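You operate a simulated robot arm through the tools that you are given. There is no shell and no other tool.

You run a simulated robot arm. Do the job below in one go: nothing can be reset, and whatever is moved stays where it is left.

TASK
The rig has tripped: dial to 0, rub test knob back to CLEAR, shut the guard and press RESET.
Fine: RESET comes last; the TRIP lamp goes out.

The check looks at the end state, three seconds after you hand in, the way a careful person would. Anything else that was tipped, shoved, dropped, spilled or broken makes it a failure.

THE ROBOT
A 7-joint arm with a two-finger parallel gripper, fixed in place. Base frame: the origin is on the floor under the middle of its stand, x ahead of it, y to its left, z up. Lengths are in cm, angles in degrees, forces in N, time in s.
It reaches about 147.9 cm from its shoulder. Its first joint turns from -166.0 to 166.0 degrees. Payload 4.4 kg.
The tool frame sits at the grasp point between the pads (the TCP): z along the fingers, y along the line on which they close. The tips reach 2.3 cm beyond it. The gripper opens to 9.4 cm. The fingers are 3.8 cm wide and 1 cm thick; the gripper's body (5.4 by 9.6 cm) begins 3.9 cm behind the TCP.
Orientation is told as [roll, pitch, yaw] about the base's x, y, z axes, in that order, counted from this pose: with the fingers straight down and closing along the base's y, the tool's x points along the base's -x, its y along +y and its z along -z.

THE INTERFACE
- The arm moves only by the tool drive_tool. Its argument "series" is a list of rows, each an object of numbers (a shift or turn left out is 0, a gripper value left out holds the last): "gripper": the closure, from 0 (fully open) to 1 (shut); "tx", "ty", "tz": the shift along the tool's x, y, z in cm; "ax", "ay", "az": the turn, a rotation vector about the tool's x, y, z in degrees. In form: [{"gripper": .., "tx": .., "ty": .., "tz": .., "ax": .., "ay": .., "az": ..}, ...]. A call has 1 to 20 rows; each row shifts and turns the commanded pose from where the row before left it, along the tool's axes as they then stand. Rows are played at 5 a second. More than 5 cm and 8.6 degrees between two rows, or a gripper value outside its range, and nothing of the call is played. Where a pose cannot be reached the arm comes as near as it can. A force on the tool above 50 N (or 10 N above the force at the start of the call, whichever is more), or a blocked arm, ends the call early, and 0.2 s more pass. Each finger travels about 7.2 cm/s and halts on what it meets, pressing with about 37 N; the grip force reading is that of the motor and also rises with nothing between the fingers. The clock runs only during rows and for 0.2 s after the last one: add rows that do not move to give the fingers time. It gives the time, the measured TCP pose, the force on the tool (base axes), the opening and the grip force at its end, in the units of the frame above (readings bear some noise), with the torque about the TCP (base axes, N m) and any sound that the robot's microphone picked up.
- Cameras (640 x 400 px; columns grow to the right, rows downward): "scene" is fixed at [40.03, 65.12, 167.35]; the picture's right is [-0.88, -0.47, 0.00], its down [-0.27, 0.52, -0.81] and it looks along [0.38, -0.72, -0.58] (base axes); focal length 255 px, centre (320, 200). "wrist" rides on the gripper at [8.6, 1.6, -7.4] in the tool frame; the picture's right is [-0.18, 0.98, 0.00], its down [-0.58, -0.11, -0.81] and it looks along [-0.79, -0.15, 0.59] (tool axes); focal length 243 px, centre (320, 200). There is no depth. A picture from a camera that has moved, and an enlarged one, comes with that camera's place and axes in the base frame and with its lens.
- capture(camera): a new picture of that camera. No time passes.
- enlarge(camera, box): a new picture of the part [left, top, right, bottom] of that camera's present view, enlarged. No time passes.
- job_done(): hands the job in; it is judged then, once.

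Places have to be worked out from the pictures, the camera data and where the tool is seen. Open the gripper and draw the arm clear of the work before you hand the job in, unless the task says otherwise.

The tools are called after "Call:" as a command line: name --argument value ..., lists and objects as JSON in quotes. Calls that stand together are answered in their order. drive_tool: Moves the arm, as the interface text tells. Its arguments: {"type":"object","properties":{"series":{"type":"array","items":{"type":"object","properties":{"gripper":{"type":"number"},"tx":{"type":"number"},"ty":{"type":"number"},"tz":{"type":"number"},"ax":{"type":"number"},"ay":{"type":"number"},"az":{"type":"number"}}}}},"required":["series"]} The other tools are called the same way: capture (camera) takes a picture; enlarge (camera, box) takes an enlarged picture of a part of a camera's view; job_done () hands the job in.

At the start:

```text
clock: 0.0
ee_pos: [61.35, -10.26, 145.47]
tcp_rot: [0.0, 0.0, 0.0]
contact_force: [0.6, 0.6, -0.4]
moment: [0.02, -0.01, 0.0]
finger_gap: 9.42
grasp_force: 0.1
```

scene: 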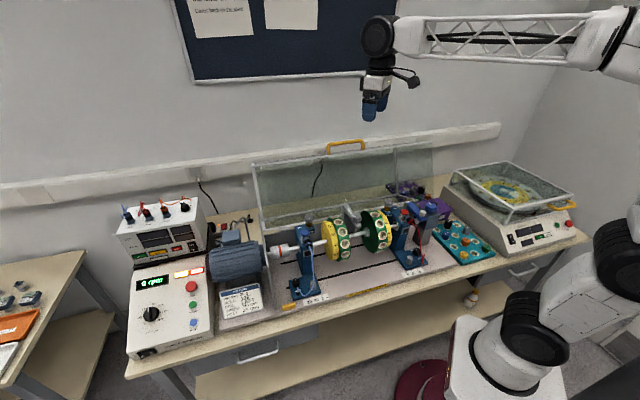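
wrist: 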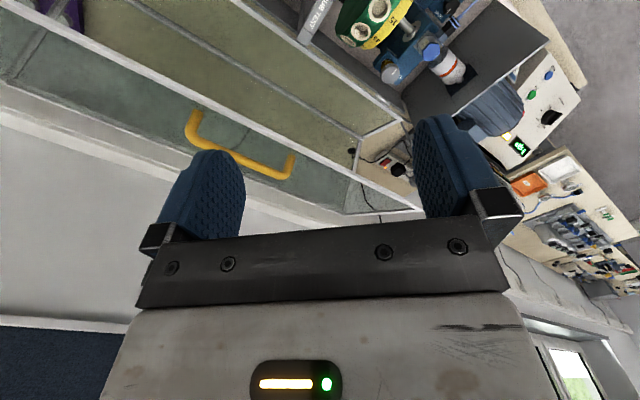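

I'll begin by looking closely at the scene: the control box, the guard, and the rub test knob.

Call:
enlarge --camera "scene" --box '[110, 180, 270, 370]'

Call:
enlarge --camera "scene" --box '[240, 130, 440, 310]'

Call:
enlarge --camera "scene" --box '[380, 140, 600, 290]'

```text
2.11 times, centred on (190, 275) of scene
camera zoom: at [40.03, 65.12, 167.35], right [-0.88, -0.47, 0.0], down [-0.27, 0.52, -0.81], along [0.38, -0.72, -0.58], focal length 536 px, centre (594, 42)
```

zoom: 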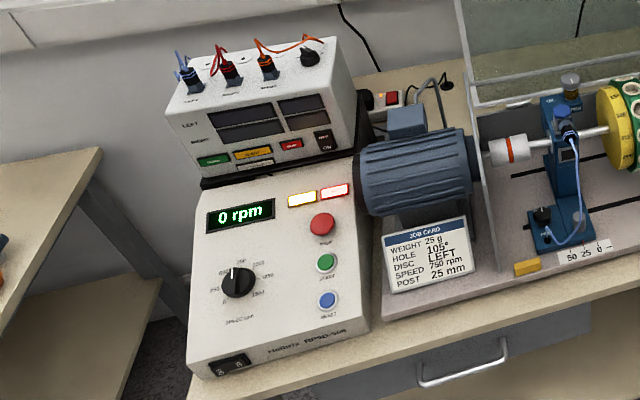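

```text
2.22 times, centred on (340, 220) of scene
camera zoom: at [40.03, 65.12, 167.35], right [-0.88, -0.47, 0.0], down [-0.27, 0.52, -0.81], along [0.38, -0.72, -0.58], focal length 566 px, centre (276, 156)
```

zoom: 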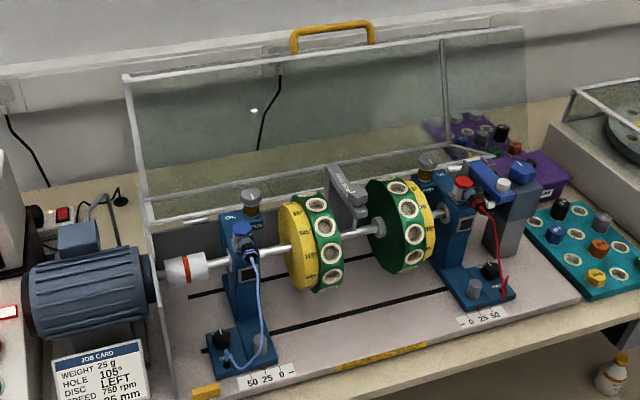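

```text
2.67 times, centred on (490, 215) of scene
camera zoom: at [40.03, 65.12, 167.35], right [-0.88, -0.47, 0.0], down [-0.27, 0.52, -0.81], along [0.38, -0.72, -0.58], focal length 679 px, centre (-133, 160)
```

zoom: 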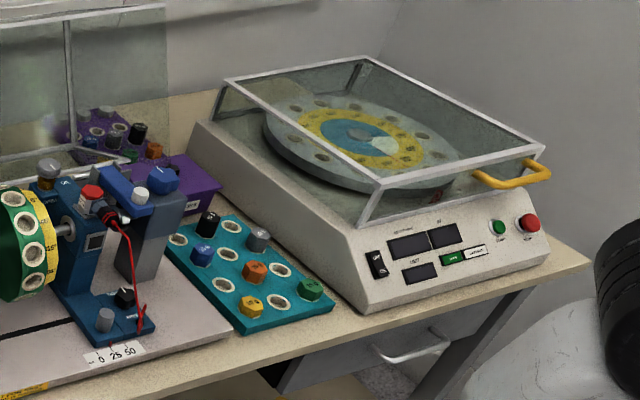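

The rig has a control box (dial, RUN/STOP/RESET buttons), an open guard lid with a yellow handle, and a bracket between the discs with a label. I zoom in further to find the rub test knob and the dial scale.

Call:
enlarge --camera "scene" --box '[330, 185, 410, 235]'

Call:
enlarge --camera "scene" --box '[130, 260, 210, 310]'

Call:
enlarge --camera "scene" --box '[130, 290, 210, 360]'

Call:
enlarge --camera "scene" --box '[380, 175, 460, 285]'

Call:
enlarge --camera "scene" --box '[110, 190, 220, 270]'

```text
8.00 times, centred on (370, 210) of scene
camera zoom: at [40.03, 65.12, 167.35], right [-0.88, -0.47, 0.0], down [-0.27, 0.52, -0.81], along [0.38, -0.72, -0.58], focal length 2038 px, centre (-80, 120)
```

zoom: 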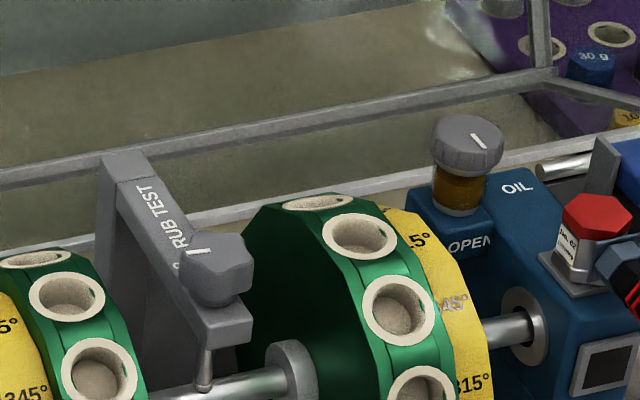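

```text
8.00 times, centred on (170, 285) of scene
camera zoom: at [40.03, 65.12, 167.35], right [-0.88, -0.47, 0.0], down [-0.27, 0.52, -0.81], along [0.38, -0.72, -0.58], focal length 2038 px, centre (1520, -480)
```

zoom: 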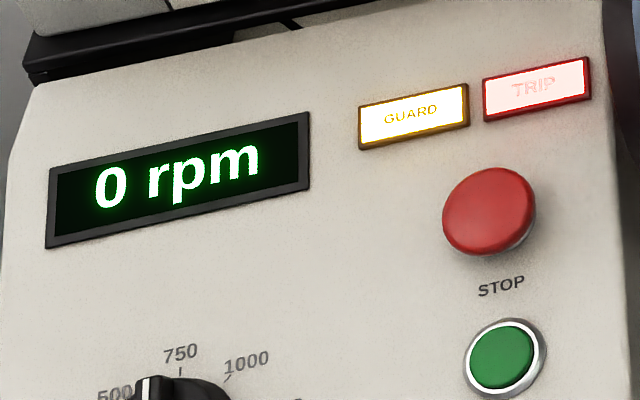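

```text
5.71 times, centred on (170, 325) of scene
camera zoom: at [40.03, 65.12, 167.35], right [-0.88, -0.47, 0.0], down [-0.27, 0.52, -0.81], along [0.38, -0.72, -0.58], focal length 1456 px, centre (1177, -514)
```

zoom: 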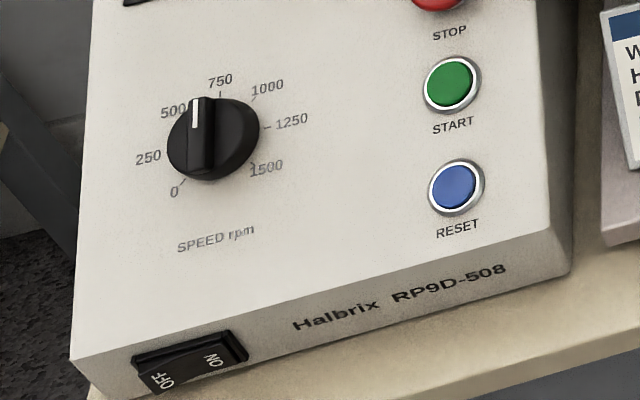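

```text
3.64 times, centred on (420, 230) of scene
camera zoom: at [40.03, 65.12, 167.35], right [-0.88, -0.47, 0.0], down [-0.27, 0.52, -0.81], along [0.38, -0.72, -0.58], focal length 926 px, centre (-44, 91)
```

zoom: 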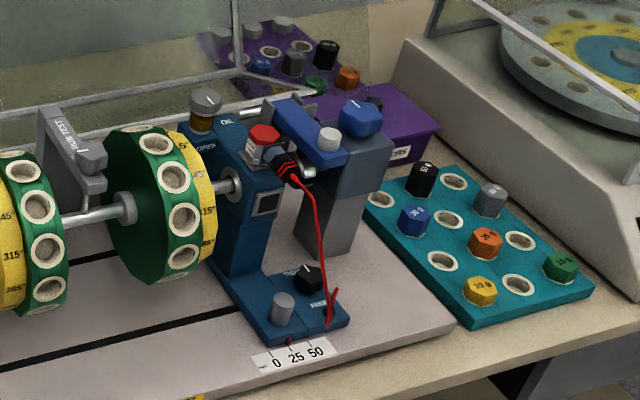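

```text
5.00 times, centred on (165, 230) of scene
camera zoom: at [40.03, 65.12, 167.35], right [-0.88, -0.47, 0.0], down [-0.27, 0.52, -0.81], along [0.38, -0.72, -0.58], focal length 1274 px, centre (1095, 50)
```

zoom: 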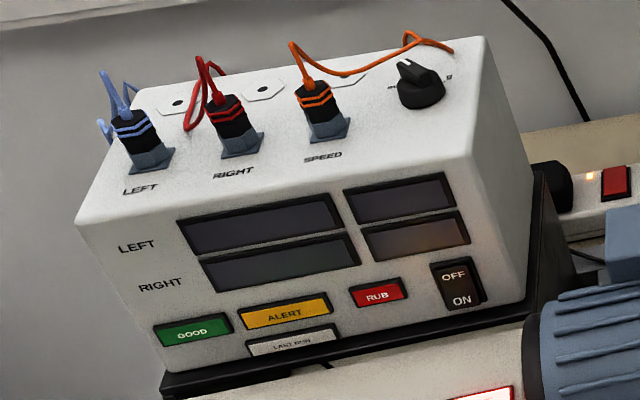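

The rub test bracket stands between the discs with a hexagonal pointer knob on top. I take zoomed wrist views to triangulate positions.

Call:
enlarge --camera "wrist" --box '[480, 40, 600, 180]'

Call:
enlarge --camera "wrist" --box '[280, 0, 480, 120]'

Call:
enlarge --camera "wrist" --box '[0, 0, 440, 240]'

```text
2.86 times, centred on (540, 110) of wrist
camera zoom: at [52.78, -8.65, 152.73], right [0.18, 0.98, 0.0], down [0.58, -0.11, 0.81], along [0.79, -0.15, -0.59], focal length 693 px, centre (-309, 457)
```

zoom: 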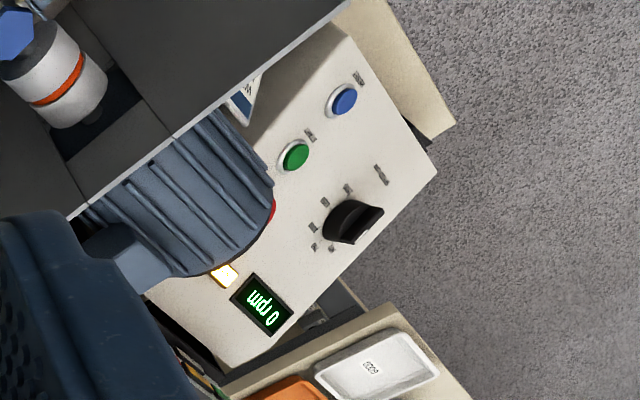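

```text
3.20 times, centred on (380, 60) of wrist
camera zoom: at [52.78, -8.65, 152.73], right [0.18, 0.98, 0.0], down [0.58, -0.11, 0.81], along [0.79, -0.15, -0.59], focal length 776 px, centre (128, 648)
```

zoom: 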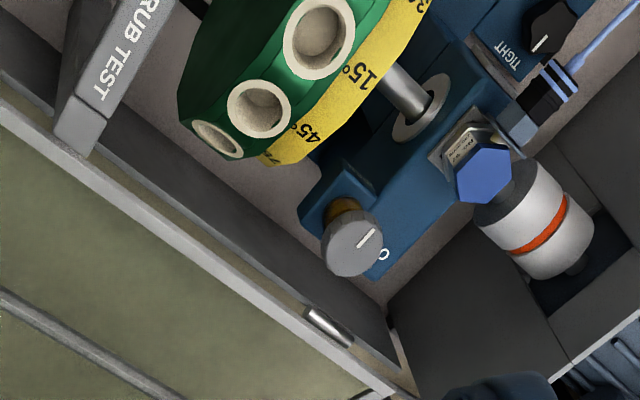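

```text
1.45 times, centred on (220, 120) of wrist
camera zoom: at [52.78, -8.65, 152.73], right [0.18, 0.98, 0.0], down [0.58, -0.11, 0.81], along [0.79, -0.15, -0.59], focal length 353 px, centre (466, 316)
```

zoom: 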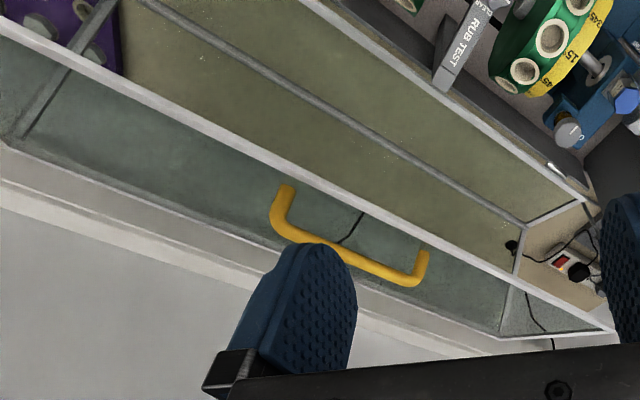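

From the two views I estimate: guard handle at about (76,-26,127), RESET at about (96,46,87), dial at about (108,51,90), rub knob near (63,-9,105). The bench runs about 45° to the base axes, so I yaw the tool -45° and move to look down on the rub knob.

Call:
drive_tool --series '[{"az": 7.5}, {"az": 7.5}, {"az": 7.5}, {"az": 7.5}, {"az": 7.5}, {"az": 7.5}, {"tx": 2.2, "ty": 1.03, "tz": 2.87}, {"tx": 2.2, "ty": 1.03, "tz": 2.87}, {"tx": 2.2, "ty": 1.03, "tz": 2.87}, {"tx": 2.2, "ty": 1.03, "tz": 2.87}, {}]'

Call:
capture --camera "wrist"

Call:
capture --camera "scene"

```text
clock: 2.4
ee_pos: [57.98, -1.14, 133.97]
tcp_rot: [0.0, 0.0, -45.0]
contact_force: [0.4, 0.5, 0.1]
moment: [0.01, -0.02, 0.0]
finger_gap: 9.39
grasp_force: 0.2
```

```text
taken
camera wrist: at [53.03, 6.11, 141.25], right [0.83, 0.56, 0.0], down [0.33, -0.49, 0.81], along [0.46, -0.67, -0.59], focal length 243 px, centre (320, 200)
```

wrist: 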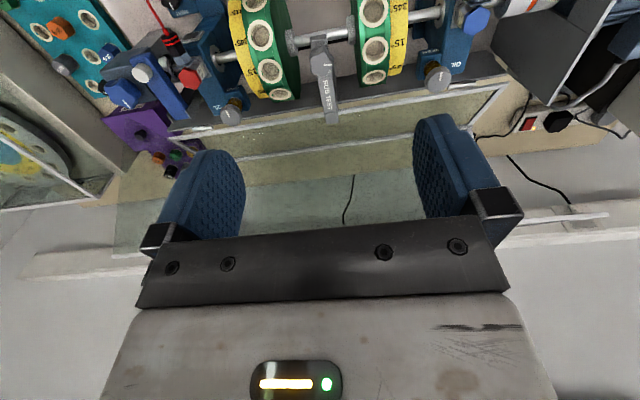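

```text
taken
```

scene: 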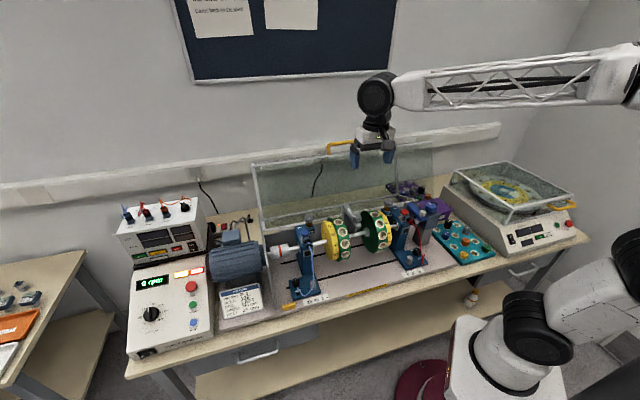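

Call:
enlarge --camera "wrist" --box '[270, 0, 400, 130]'

Call:
enlarge --camera "wrist" --box '[100, 0, 280, 180]'

Call:
enlarge --camera "wrist" --box '[380, 0, 640, 180]'

```text
3.08 times, centred on (335, 65) of wrist
camera zoom: at [53.03, 6.11, 141.25], right [0.83, 0.56, 0.0], down [0.33, -0.49, 0.81], along [0.46, -0.67, -0.59], focal length 746 px, centre (274, 615)
```

zoom: 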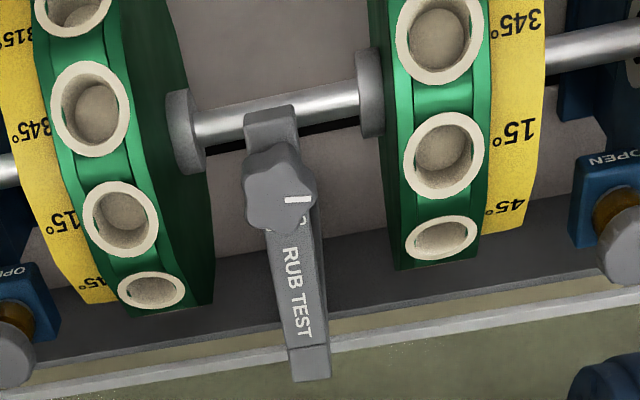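

```text
2.22 times, centred on (190, 90) of wrist
camera zoom: at [53.03, 6.11, 141.25], right [0.83, 0.56, 0.0], down [0.33, -0.49, 0.81], along [0.46, -0.67, -0.59], focal length 539 px, centre (609, 444)
```

zoom: 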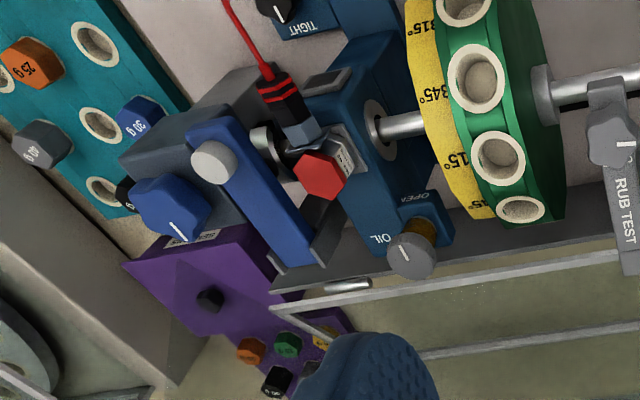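

```text
2.22 times, centred on (510, 90) of wrist
camera zoom: at [53.03, 6.11, 141.25], right [0.83, 0.56, 0.0], down [0.33, -0.49, 0.81], along [0.46, -0.67, -0.59], focal length 539 px, centre (-102, 444)
```

zoom: 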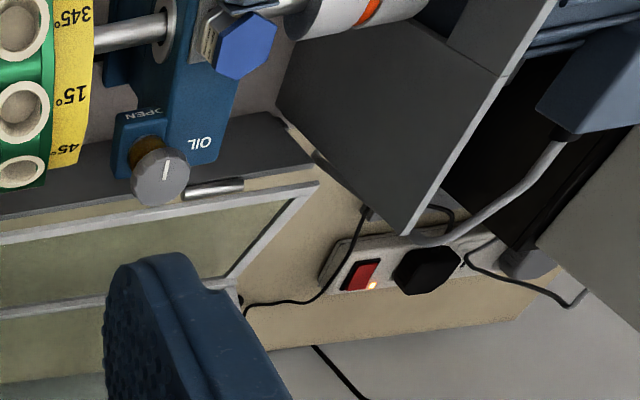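

The rub test knob is a lobed knob with a white pointer line; the label text close to it is partly hidden. I zoom in more.

Call:
enlarge --camera "wrist" --box '[305, 20, 355, 80]'

Call:
enlarge --camera "scene" --box '[340, 195, 370, 235]'

```text
6.67 times, centred on (330, 50) of wrist
camera zoom: at [53.03, 6.11, 141.25], right [0.83, 0.56, 0.0], down [0.33, -0.49, 0.81], along [0.46, -0.67, -0.59], focal length 1618 px, centre (253, 1200)
```

zoom: 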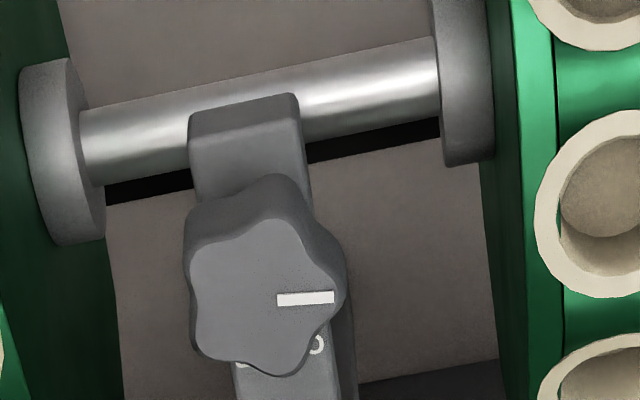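

```text
10.00 times, centred on (355, 215) of scene
camera zoom: at [40.03, 65.12, 167.35], right [-0.88, -0.47, 0.0], down [-0.27, 0.52, -0.81], along [0.38, -0.72, -0.58], focal length 2548 px, centre (-30, 50)
```

zoom: 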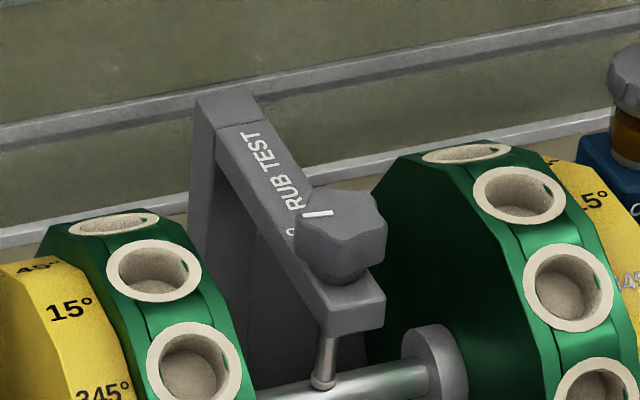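

Knob top triangulates to about (62.3,-6.9,106.7). I move the wrist camera nearly overhead to read the CLEAR marking.

Call:
drive_tool --series '[{"tx": -2.6, "ty": -0.4, "tz": 2.0}, {"tx": -2.6, "ty": -0.4, "tz": 2.0}, {"tx": -2.6, "ty": -0.4, "tz": 2.0}, {}]'

Call:
capture --camera "wrist"

Call:
enlarge --camera "wrist" --box '[270, 0, 390, 100]'

```text
clock: 3.4
ee_pos: [62.76, -7.45, 127.95]
tcp_rot: [0.1, 0.0, -44.9]
contact_force: [0.4, 1.2, 0.5]
moment: [-0.02, 0.03, -0.03]
finger_gap: 9.39
grasp_force: 0.0
```

```text
taken
camera wrist: at [57.75, -0.08, 135.2], right [0.83, 0.56, 0.0], down [0.33, -0.49, 0.81], along [0.46, -0.67, -0.59], focal length 243 px, centre (320, 200)
```

wrist: 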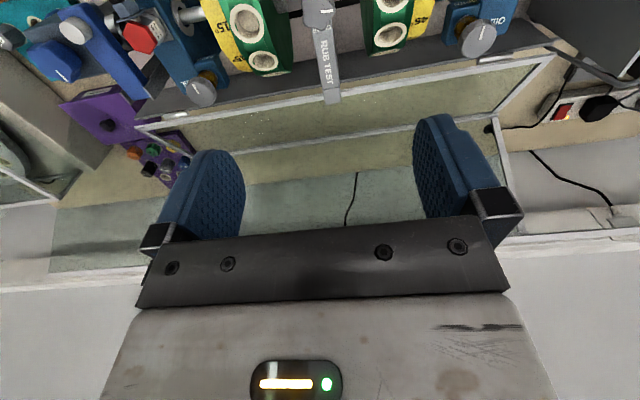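

```text
4.00 times, centred on (330, 50) of wrist
camera zoom: at [57.75, -0.08, 135.2], right [0.83, 0.56, 0.0], down [0.33, -0.49, 0.81], along [0.46, -0.67, -0.59], focal length 970 px, centre (280, 800)
```

zoom: 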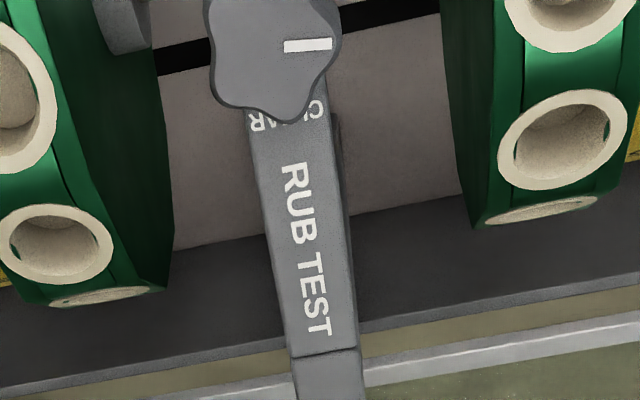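

CLEAR is printed on the bracket just behind the knob (toward the wall), while the pointer now points along the shaft, so it needs roughly 82-90° clockwise seen from above (positive about the tool z). I turn the open hand to about yaw -5°, centre it over the knob, half close it and descend to just above.

Call:
drive_tool --series '[{"az": -8, "gripper": 0.45}, {"az": -8}, {"az": -8}, {"az": -8}, {"az": -8}, {"tx": 0.55, "ty": 0.6}, {"tz": 4}, {"tz": 4}, {"tz": 4}, {"tz": 3.5}, {}]'

Call:
capture --camera "wrist"

Call:
enlarge --camera "scene" --box '[310, 160, 410, 250]'

```text
clock: 5.8
ee_pos: [62.17, -6.73, 112.43]
tcp_rot: [0.1, -0.1, -5.0]
contact_force: [-0.4, -0.1, 1.2]
moment: [-0.01, -0.03, 0.06]
finger_gap: 5.16
grasp_force: 0.2
```

```text
taken
camera wrist: at [53.71, -4.39, 119.75], right [0.27, 0.96, 0.0], down [0.57, -0.16, 0.81], along [0.78, -0.22, -0.59], focal length 243 px, centre (320, 200)
```

wrist: 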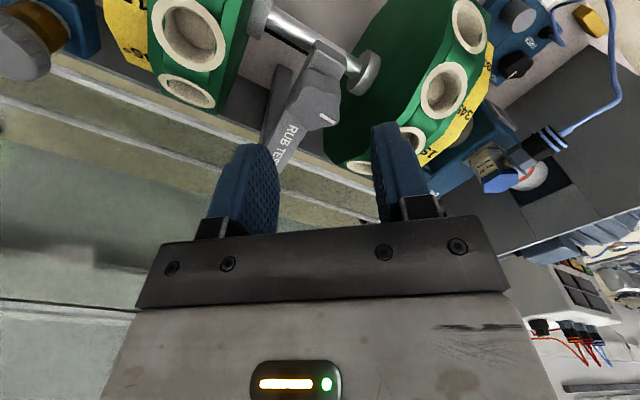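

```text
4.44 times, centred on (360, 205) of scene
camera zoom: at [40.03, 65.12, 167.35], right [-0.88, -0.47, 0.0], down [-0.27, 0.52, -0.81], along [0.38, -0.72, -0.58], focal length 1132 px, centre (142, 178)
```

zoom: 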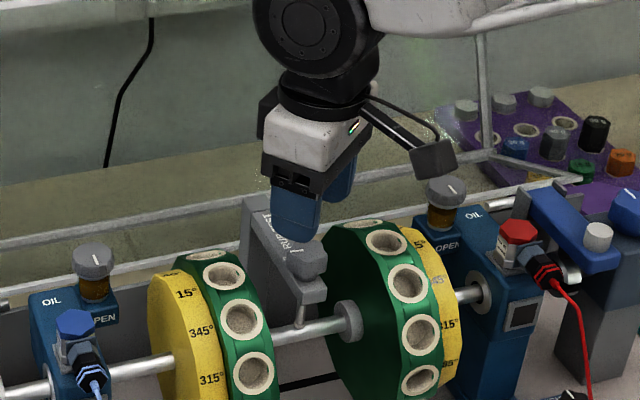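

The hand is over the knob. I check alignment and the knob's height in a zoomed wrist view.

Call:
enlarge --camera "wrist" --box '[240, 20, 400, 180]'

Call:
enlarge --camera "scene" --box '[360, 190, 395, 235]'

```text
2.50 times, centred on (320, 100) of wrist
camera zoom: at [53.71, -4.39, 119.75], right [0.27, 0.96, 0.0], down [0.57, -0.16, 0.81], along [0.78, -0.22, -0.59], focal length 606 px, centre (320, 450)
```

zoom: 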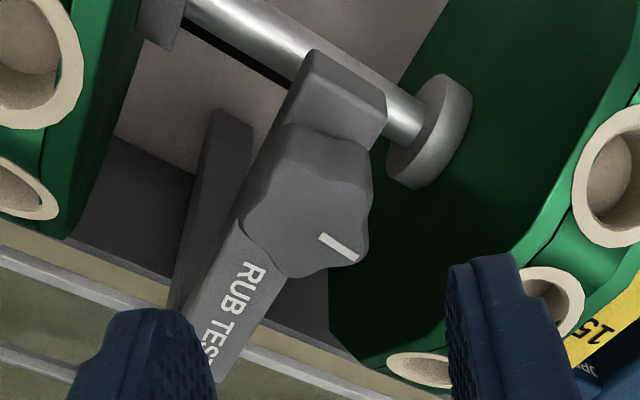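

```text
8.89 times, centred on (378, 212) of scene
camera zoom: at [40.03, 65.12, 167.35], right [-0.88, -0.47, 0.0], down [-0.27, 0.52, -0.81], along [0.38, -0.72, -0.58], focal length 2265 px, centre (-191, 89)
```

zoom: 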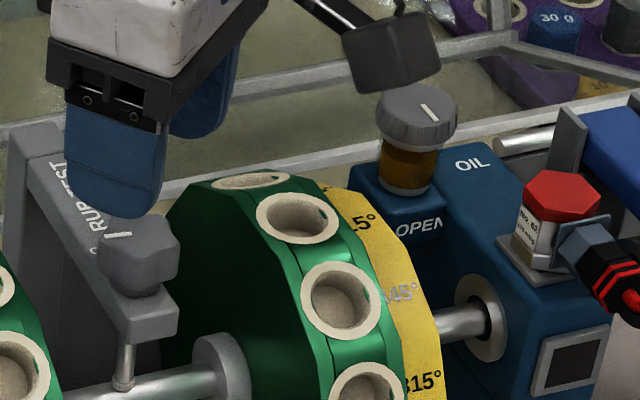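

Tip projection in the scene view matches the readings well, and the knob axis comes to about (62.3,-7.0) with its top near z=106.5 and bracket top near 104.5. I correct slightly and lower so the tips reach about z=105.1, beside the knob but above the bracket.

Call:
drive_tool --series '[{"tx": -0.12, "ty": -0.24, "tz": 2.5}, {"tz": 2.5}, {}]'

Call:
enlarge --camera "wrist" --box '[200, 20, 440, 220]'

Call:
enlarge --camera "scene" --box '[340, 180, 410, 240]'

```text
clock: 6.6
ee_pos: [62.53, -7.06, 107.46]
tcp_rot: [0.0, 0.1, -5.0]
contact_force: [-0.4, -0.6, -0.2]
moment: [-0.02, 0.01, 0.0]
finger_gap: 5.14
grasp_force: 0.1
```

```text
2.00 times, centred on (320, 120) of wrist
camera zoom: at [53.99, -4.7, 114.73], right [0.27, 0.96, 0.0], down [0.57, -0.16, 0.81], along [0.78, -0.22, -0.59], focal length 485 px, centre (320, 360)
```

zoom: 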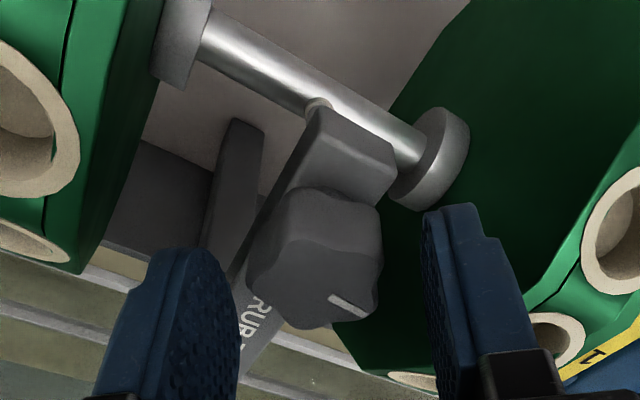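

```text
6.67 times, centred on (375, 210) of scene
camera zoom: at [40.03, 65.12, 167.35], right [-0.88, -0.47, 0.0], down [-0.27, 0.52, -0.81], along [0.38, -0.72, -0.58], focal length 1699 px, centre (-47, 133)
```

zoom: 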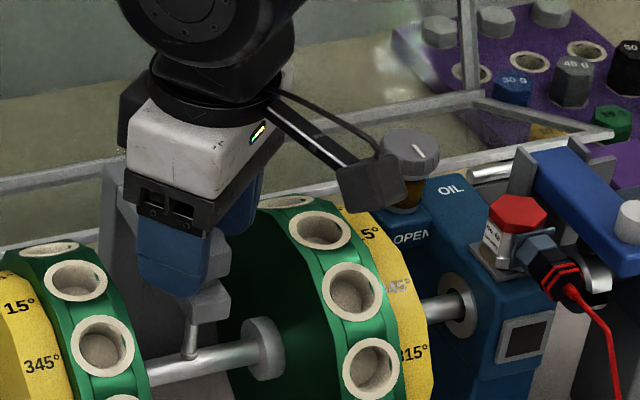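

The knob sits between the fingers, offset only about 2 mm. I nudge and close on it.

Call:
drive_tool --series '[{"ty": -0.15, "tx": 0.15}, {"gripper": 0.8}, {"gripper": 1.0}, {}, {}]'

Call:
enlarge --camera "wrist" --box '[200, 20, 440, 220]'

```text
clock: 7.8
ee_pos: [62.28, -7.17, 107.47]
tcp_rot: [0.1, 0.0, -4.9]
contact_force: [0.2, 15.3, 0.3]
moment: [0.1, 0.13, -0.01]
finger_gap: 3.34
grasp_force: 45.2
stopped in row 5: the force on the tool passed its limit at 52 N (the readings are from after the stop); the commanded pose is now the measured one
```

```text
2.00 times, centred on (320, 120) of wrist
camera zoom: at [53.81, -4.7, 114.75], right [0.27, 0.96, 0.0], down [0.57, -0.16, 0.81], along [0.78, -0.22, -0.59], focal length 485 px, centre (320, 360)
```

zoom: 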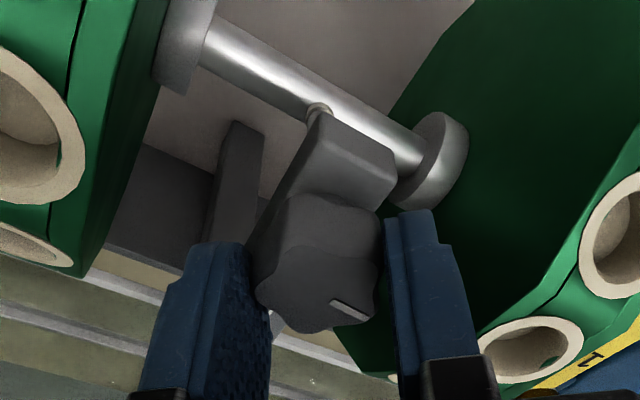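

The knob is held (gap 3.34 cm) with some sideways load, so I shift a little in +y to relieve it and begin turning gently.

Call:
drive_tool --series '[{"ty": 0.1}, {"az": 5}, {"az": 5}, {"az": 5}, {}]'

Call:
enlarge --camera "wrist" --box '[200, 20, 440, 220]'

```text
clock: 8.9
ee_pos: [62.32, -7.05, 107.44]
tcp_rot: [0.0, 0.0, -20.0]
contact_force: [-10.5, -17.1, 8.8]
moment: [-0.23, 0.47, 0.0]
finger_gap: 3.32
grasp_force: 45.3
```

```text
2.00 times, centred on (320, 120) of wrist
camera zoom: at [54.71, -2.59, 114.75], right [0.51, 0.86, 0.0], down [0.51, -0.3, 0.81], along [0.69, -0.41, -0.59], focal length 485 px, centre (320, 360)
```

zoom: 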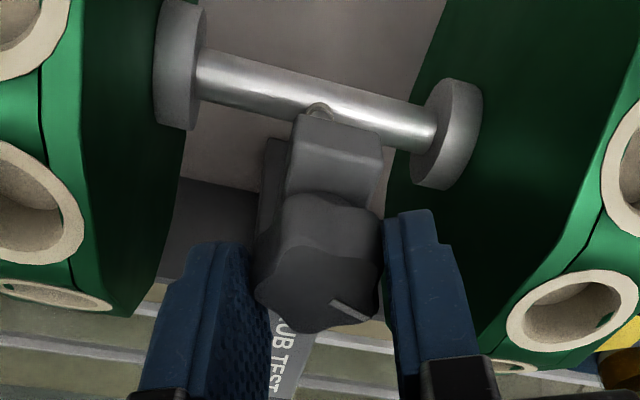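

The knob turns with the hand (pointer stays fixed relative to the fingers). I keep turning in small steps.

Call:
drive_tool --series '[{"ty": -0.05, "az": 5}, {"az": 6}, {"az": 6}, {"az": 6}, {"az": 6}, {"az": 6}, {}]'

Call:
enlarge --camera "wrist" --box '[200, 20, 440, 220]'

```text
clock: 10.6
ee_pos: [62.29, -7.09, 107.4]
tcp_rot: [0.0, 0.1, -55.0]
contact_force: [-10.2, -14.9, 0.1]
moment: [0.13, 0.0, 0.47]
finger_gap: 3.39
grasp_force: 45.1
```

```text
2.00 times, centred on (320, 120) of wrist
camera zoom: at [58.6, 0.93, 114.67], right [0.91, 0.41, 0.0], down [0.24, -0.54, 0.81], along [0.33, -0.73, -0.59], focal length 485 px, centre (320, 360)
```

zoom: 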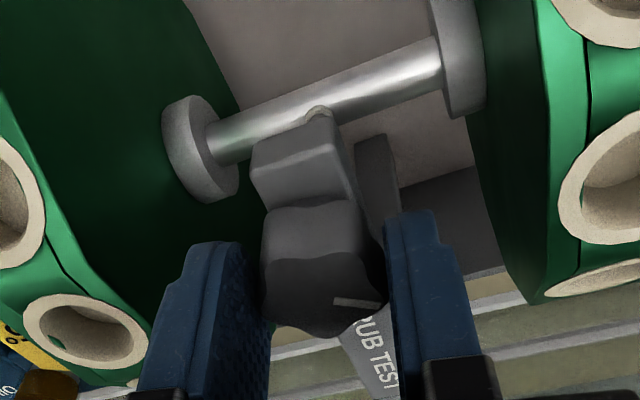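

The pointer has lagged behind the hand (about φ=15° now versus 39° at the start, while the hand turned 50°), so the grip slipped or the knob met resistance. I look closely at the pin and pointer before doing anything more.

Call:
enlarge --camera "wrist" --box '[290, 50, 410, 200]'

Call:
enlarge --camera "scene" --box '[345, 195, 385, 240]'

```text
2.67 times, centred on (350, 125) of wrist
camera zoom: at [58.6, 0.93, 114.67], right [0.91, 0.41, 0.0], down [0.24, -0.54, 0.81], along [0.33, -0.73, -0.59], focal length 647 px, centre (240, 400)
```

zoom: 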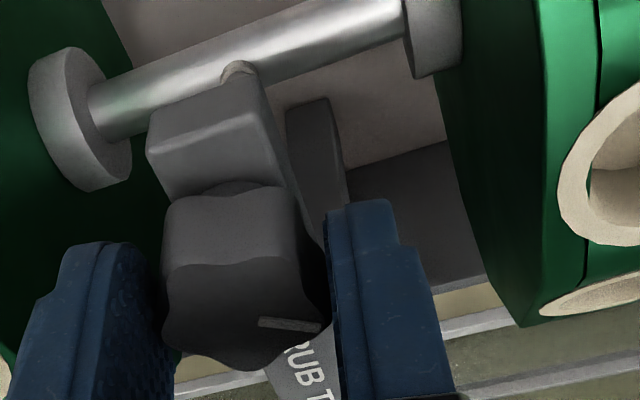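

```text
8.89 times, centred on (365, 218) of scene
camera zoom: at [40.03, 65.12, 167.35], right [-0.88, -0.47, 0.0], down [-0.27, 0.52, -0.81], along [0.38, -0.72, -0.58], focal length 2265 px, centre (-80, 44)
```

zoom: 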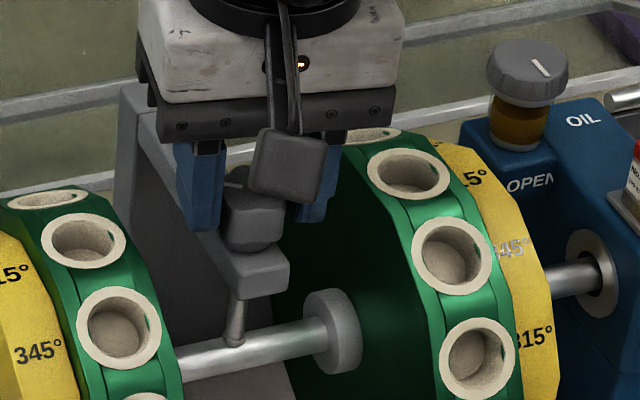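

I release the grip and look at whether the knob stays, so I can regrip better centred.

Call:
drive_tool --series '[{"gripper": 0.5}, {}, {}]'

Call:
enlarge --camera "wrist" --box '[200, 20, 440, 220]'

Call:
enlarge --camera "scene" --box '[345, 195, 385, 240]'

```text
clock: 11.3
ee_pos: [62.31, -7.14, 107.33]
tcp_rot: [0.0, 0.1, -55.0]
contact_force: [0.1, -0.3, -0.2]
moment: [0.05, 0.02, 0.03]
finger_gap: 4.66
grasp_force: 0.0
```

```text
2.00 times, centred on (320, 120) of wrist
camera zoom: at [58.62, 0.94, 114.7], right [0.91, 0.41, 0.0], down [0.24, -0.54, 0.81], along [0.33, -0.73, -0.59], focal length 485 px, centre (320, 360)
```

zoom: 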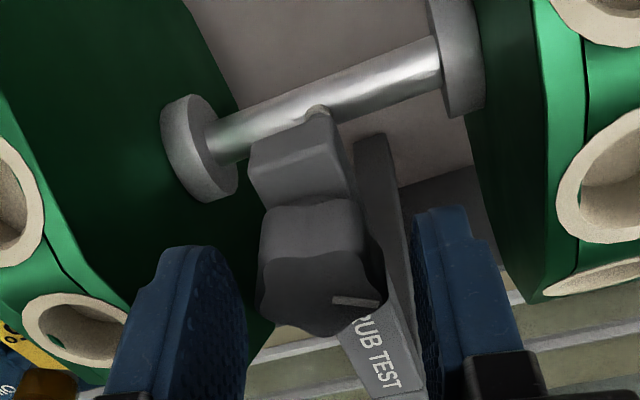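

```text
8.89 times, centred on (365, 218) of scene
camera zoom: at [40.03, 65.12, 167.35], right [-0.88, -0.47, 0.0], down [-0.27, 0.52, -0.81], along [0.38, -0.72, -0.58], focal length 2265 px, centre (-80, 44)
```

zoom: 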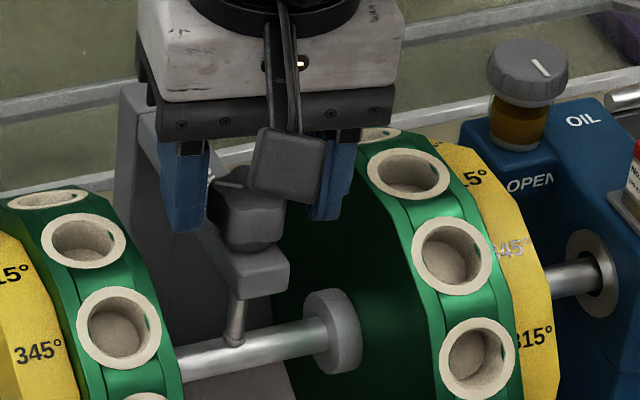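

The knob stayed put when released. I lower 0.8 cm for a fuller grip, close again and try a few degrees more clockwise while watching the torque.

Call:
drive_tool --series '[{"tz": 0.8}, {"gripper": 0.75}, {}, {}]'

Call:
enlarge --camera "wrist" --box '[200, 20, 440, 220]'

```text
clock: 12.3
ee_pos: [62.26, -7.04, 106.57]
tcp_rot: [0.0, 0.1, -55.0]
contact_force: [-22.3, -14.8, 8.9]
moment: [0.09, 0.68, -0.06]
finger_gap: 3.41
grasp_force: 45.0
```

```text
2.00 times, centred on (320, 120) of wrist
camera zoom: at [58.57, 0.98, 113.94], right [0.91, 0.41, 0.0], down [0.24, -0.54, 0.81], along [0.33, -0.73, -0.59], focal length 485 px, centre (320, 360)
```

zoom: 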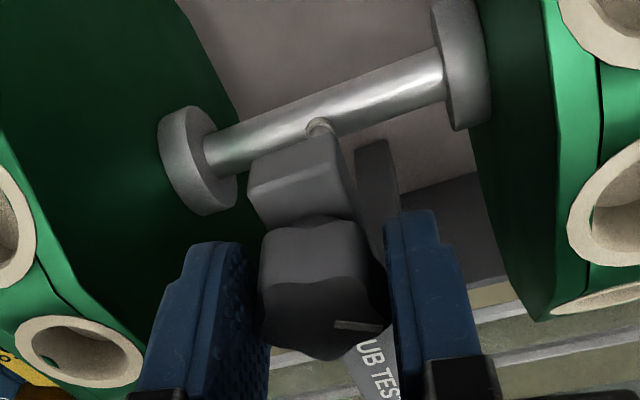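

The grip is solid, with about 27 N of side load along the closing line. I relieve it with a small shift and read again.

Call:
drive_tool --series '[{"ty": -0.07}, {}]'

```text
clock: 12.9
ee_pos: [62.16, -7.02, 106.72]
tcp_rot: [0.1, 0.0, -54.8]
contact_force: [-6.4, 6.3, -2.4]
moment: [-0.53, -0.39, 0.01]
finger_gap: 3.36
grasp_force: 44.7
```

Side load is nearly gone. Now I turn clockwise 8° and check whether the pointer follows.

Call:
drive_tool --series '[{"az": 4}, {"az": 4}, {}]'

Call:
enlarge --camera "wrist" --box '[200, 20, 440, 220]'

```text
clock: 13.8
ee_pos: [62.33, -7.12, 106.71]
tcp_rot: [0.0, 0.0, -63.1]
contact_force: [2.9, 1.8, 2.6]
moment: [-0.23, -0.14, 1.12]
finger_gap: 3.34
grasp_force: 44.7
```

```text
2.00 times, centred on (320, 120) of wrist
camera zoom: at [59.74, 1.36, 113.95], right [0.96, 0.28, 0.0], down [0.17, -0.57, 0.81], along [0.23, -0.77, -0.59], focal length 485 px, centre (320, 360)
```

zoom: 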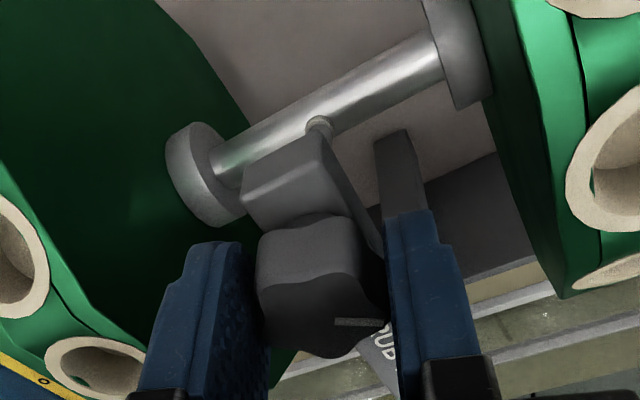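

The torque rose to 1.1 N·m with almost no side force and the pointer did not move, so the knob is against its clockwise stop. CLEAR must be reached by turning it back counter-clockwise (about 300°), like unscrewing; I reverse.

Call:
drive_tool --series '[{"az": -6}, {"az": -7}, {"az": -7}, {"az": -7}, {"az": -7}, {}]'

Call:
enlarge --camera "wrist" --box '[200, 20, 440, 220]'

```text
clock: 15.2
ee_pos: [62.35, -7.02, 106.64]
tcp_rot: [0.1, 0.0, -28.9]
contact_force: [5.8, 26.3, 13.9]
moment: [0.55, 0.25, -0.03]
finger_gap: 3.34
grasp_force: 44.6
```

```text
2.00 times, centred on (320, 120) of wrist
camera zoom: at [55.45, -1.47, 113.94], right [0.64, 0.77, 0.0], down [0.46, -0.38, 0.81], along [0.62, -0.51, -0.59], focal length 485 px, centre (320, 360)
```

zoom: 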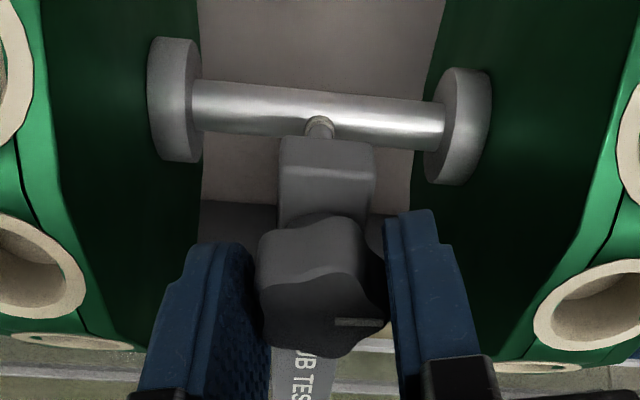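

Now the knob turns freely with the hand (pointer at about φ=50°). I continue counter-clockwise, relieving the side load.

Call:
drive_tool --series '[{"ty": 0.06, "az": -5}, {"az": -8}, {"az": -8}, {"az": -8}, {"az": -8}, {"az": -8}, {}]'

Call:
capture --camera "wrist"

Call:
enlarge --camera "scene" --box '[330, 160, 410, 240]'

```text
clock: 16.8
ee_pos: [62.16, -7.05, 106.56]
tcp_rot: [0.1, 0.0, 16.1]
contact_force: [-2.0, 13.9, 13.4]
moment: [0.18, -0.48, -0.03]
finger_gap: 3.35
grasp_force: 45.0
```

```text
taken
camera wrist: at [53.5, -7.88, 113.94], right [-0.1, 1.0, 0.0], down [0.59, 0.06, 0.81], along [0.8, 0.08, -0.59], focal length 243 px, centre (320, 200)
```

wrist: 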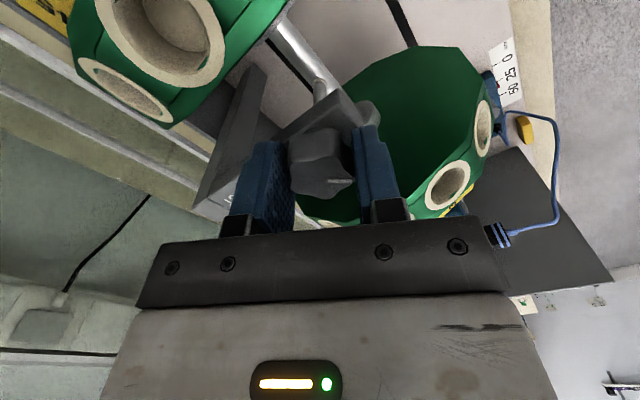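

```text
5.00 times, centred on (370, 200) of scene
camera zoom: at [40.03, 65.12, 167.35], right [-0.88, -0.47, 0.0], down [-0.27, 0.52, -0.81], along [0.38, -0.72, -0.58], focal length 1274 px, centre (70, 200)
```

zoom: 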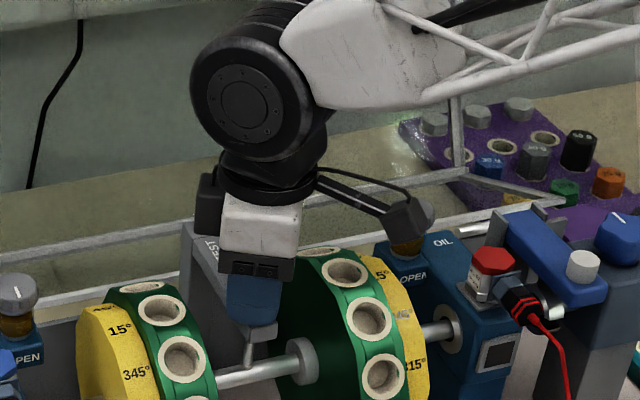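

The pointer still follows (about φ=95°). Oil caps and discs are clear of the camera's sweep, so I continue counter-clockwise.

Call:
drive_tool --series '[{"ty": 0.03, "az": -7}, {"az": -8}, {"az": -8}, {"az": -8}, {"az": -8}, {"az": -8}, {"az": -8}, {"az": -8}, {}]'

Call:
capture --camera "wrist"

Call:
capture --camera "scene"

```text
clock: 18.8
ee_pos: [62.29, -7.03, 106.65]
tcp_rot: [0.1, 0.1, 79.1]
contact_force: [11.2, 15.8, 4.5]
moment: [0.4, -0.19, -0.01]
finger_gap: 3.33
grasp_force: 45.0
```

```text
taken
camera wrist: at [58.99, -15.21, 113.93], right [-0.93, 0.37, 0.0], down [0.22, 0.55, 0.81], along [0.3, 0.75, -0.59], focal length 243 px, centre (320, 200)
```

wrist: 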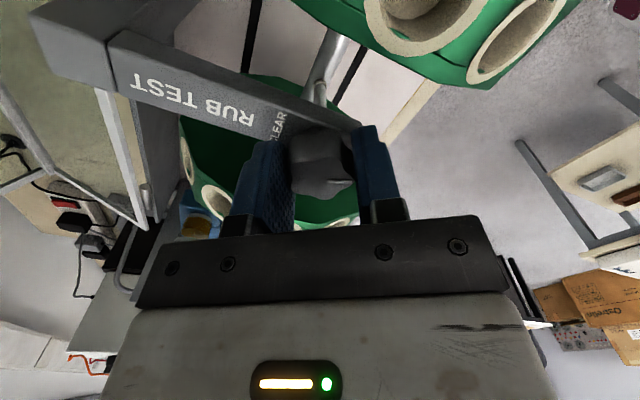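

```text
taken
```

scene: 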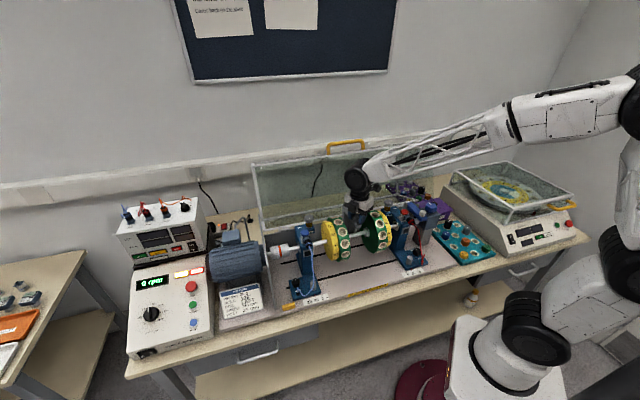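

The text CLEAR is now visible right behind the knob. I zoom to see the pointer.

Call:
enlarge --camera "wrist" --box '[220, 80, 400, 220]'

```text
2.86 times, centred on (310, 150) of wrist
camera zoom: at [58.99, -15.21, 113.93], right [-0.93, 0.37, 0.0], down [0.22, 0.55, 0.81], along [0.3, 0.75, -0.59], focal length 693 px, centre (349, 343)
```

zoom: 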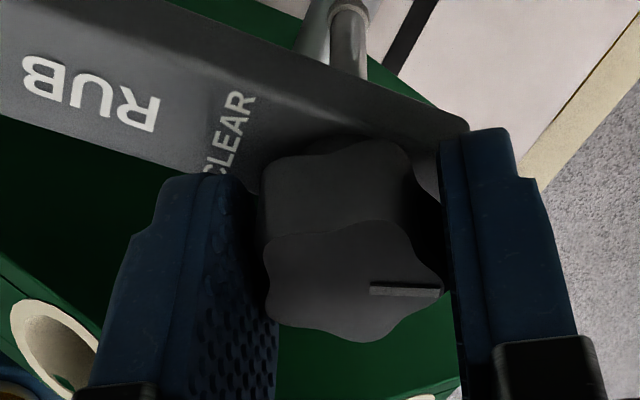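

Pointer is at about φ=158°, so about 156° more counter-clockwise is needed. I open, lift slightly, swing the hand back to yaw about -75° and regrip.

Call:
drive_tool --series '[{"gripper": 0.45}, {}, {"tz": -0.6}, {"az": 8}, {"az": 8}, {"az": 8}, {"az": 8}, {"az": 8}, {"az": 8}, {"az": 8}, {"az": 8}, {"az": 8}, {"az": 8}, {"az": 8}, {"az": 8}, {"az": 8}, {"az": 8}, {"az": 8}, {"az": 8}, {}]'

Call:
enlarge --camera "wrist" --box '[200, 20, 440, 220]'

```text
clock: 22.9
ee_pos: [62.24, -6.96, 107.31]
tcp_rot: [0.0, 0.1, -49.1]
contact_force: [0.6, -0.1, 1.0]
moment: [0.03, -0.02, -0.02]
finger_gap: 5.17
grasp_force: 0.1
```

```text
2.00 times, centred on (320, 120) of wrist
camera zoom: at [57.77, 0.59, 114.58], right [0.86, 0.51, 0.0], down [0.3, -0.51, 0.81], along [0.41, -0.7, -0.59], focal length 485 px, centre (320, 360)
```

zoom: 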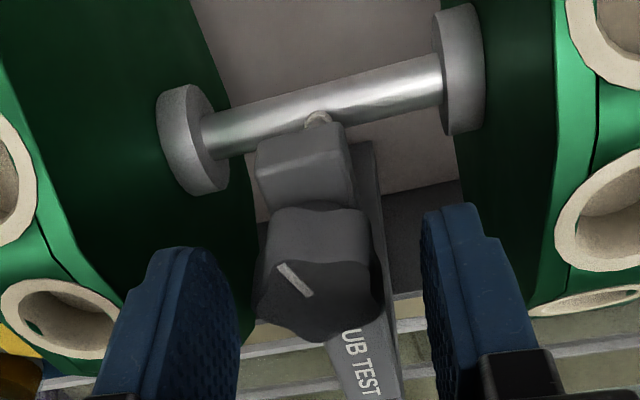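

The pointer now faces front-right, as expected. I turn a further 26°, lower and grip again.

Call:
drive_tool --series '[{"az": 8}, {"az": 8}, {"az": 8}, {"tz": 0.6}, {"gripper": 0.75}, {}, {}]'

```text
clock: 24.6
ee_pos: [62.13, -7.12, 106.67]
tcp_rot: [0.0, 0.1, -73.0]
contact_force: [-33.9, -6.2, 9.3]
moment: [0.21, 0.75, -0.05]
finger_gap: 3.36
grasp_force: 44.7
```

Gripped with about 34 N side load; I relieve it and begin turning counter-clockwise.

Call:
drive_tool --series '[{"ty": -0.08}, {"az": -6}, {"az": -8}, {"az": -8}, {"az": -8}, {"az": -8}, {}]'

Call:
enlarge --camera "wrist" --box '[200, 20, 440, 220]'

```text
clock: 26.1
ee_pos: [62.29, -6.96, 106.67]
tcp_rot: [-0.1, 0.0, -35.0]
contact_force: [2.3, 0.7, -0.4]
moment: [0.05, 0.39, 0.01]
finger_gap: 3.36
grasp_force: 44.8
```

```text
2.00 times, centred on (320, 120) of wrist
camera zoom: at [56.0, -0.75, 114.0], right [0.71, 0.7, 0.0], down [0.41, -0.42, 0.81], along [0.57, -0.57, -0.59], focal length 485 px, centre (320, 360)
```

zoom: 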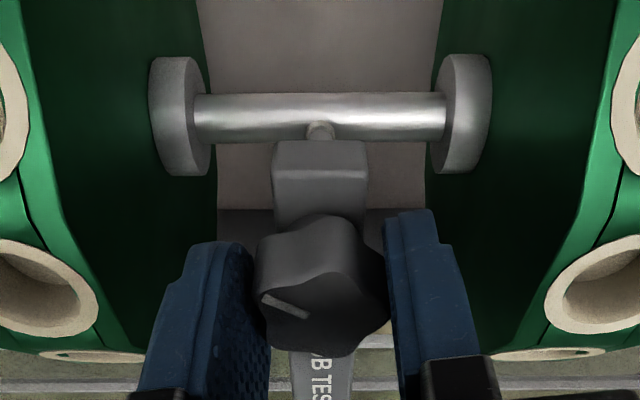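

Turning smoothly. I continue counter-clockwise to about yaw 60°.

Call:
drive_tool --series '[{"az": -8}, {"az": -8}, {"az": -8}, {"az": -8}, {"az": -8}, {"az": -8}, {"az": -8}, {"az": -8}, {"az": -8}, {"az": -8}, {"az": -8}, {"az": -8}, {}]'

Call:
enlarge --camera "wrist" --box '[220, 60, 400, 220]'

```text
clock: 28.9
ee_pos: [62.22, -7.2, 106.69]
tcp_rot: [0.0, 0.0, 61.0]
contact_force: [-6.9, -23.1, 19.1]
moment: [-0.31, 0.39, 0.0]
finger_gap: 3.31
grasp_force: 44.6
```

```text
2.50 times, centred on (310, 140) of wrist
camera zoom: at [56.6, -13.85, 113.99], right [-0.77, 0.64, 0.0], down [0.38, 0.46, 0.81], along [0.51, 0.62, -0.59], focal length 606 px, centre (345, 350)
```

zoom: 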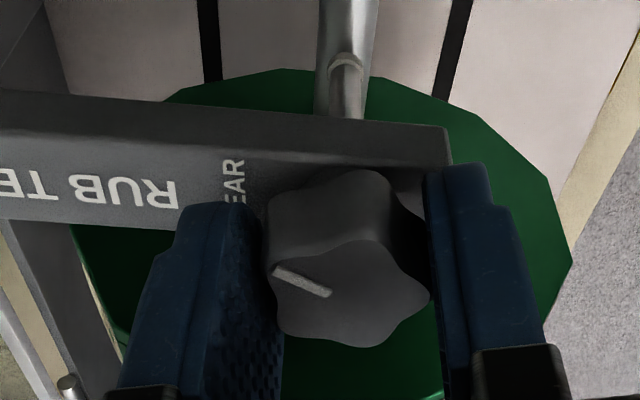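

The pointer is about 20° short of CLEAR. I turn the remaining amount gently, relieving the loads.

Call:
drive_tool --series '[{"tx": 0.05, "tz": -0.03, "az": -6}, {"az": -6}, {"az": -5}, {}]'

Call:
enlarge --camera "wrist" --box '[220, 60, 400, 220]'

```text
clock: 29.9
ee_pos: [62.32, -7.1, 106.64]
tcp_rot: [0.0, -0.1, 78.1]
contact_force: [33.0, 1.2, 3.2]
moment: [0.5, -0.57, -0.02]
finger_gap: 3.31
grasp_force: 44.6
```

```text
2.50 times, centred on (310, 140) of wrist
camera zoom: at [58.83, -15.18, 113.97], right [-0.92, 0.38, 0.0], down [0.23, 0.55, 0.81], along [0.31, 0.75, -0.59], focal length 606 px, centre (345, 350)
```

zoom: 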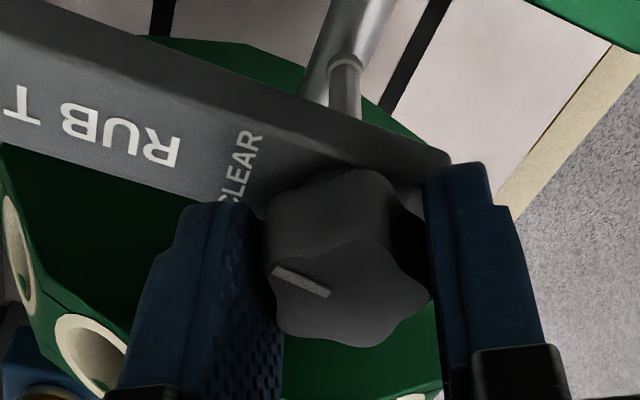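

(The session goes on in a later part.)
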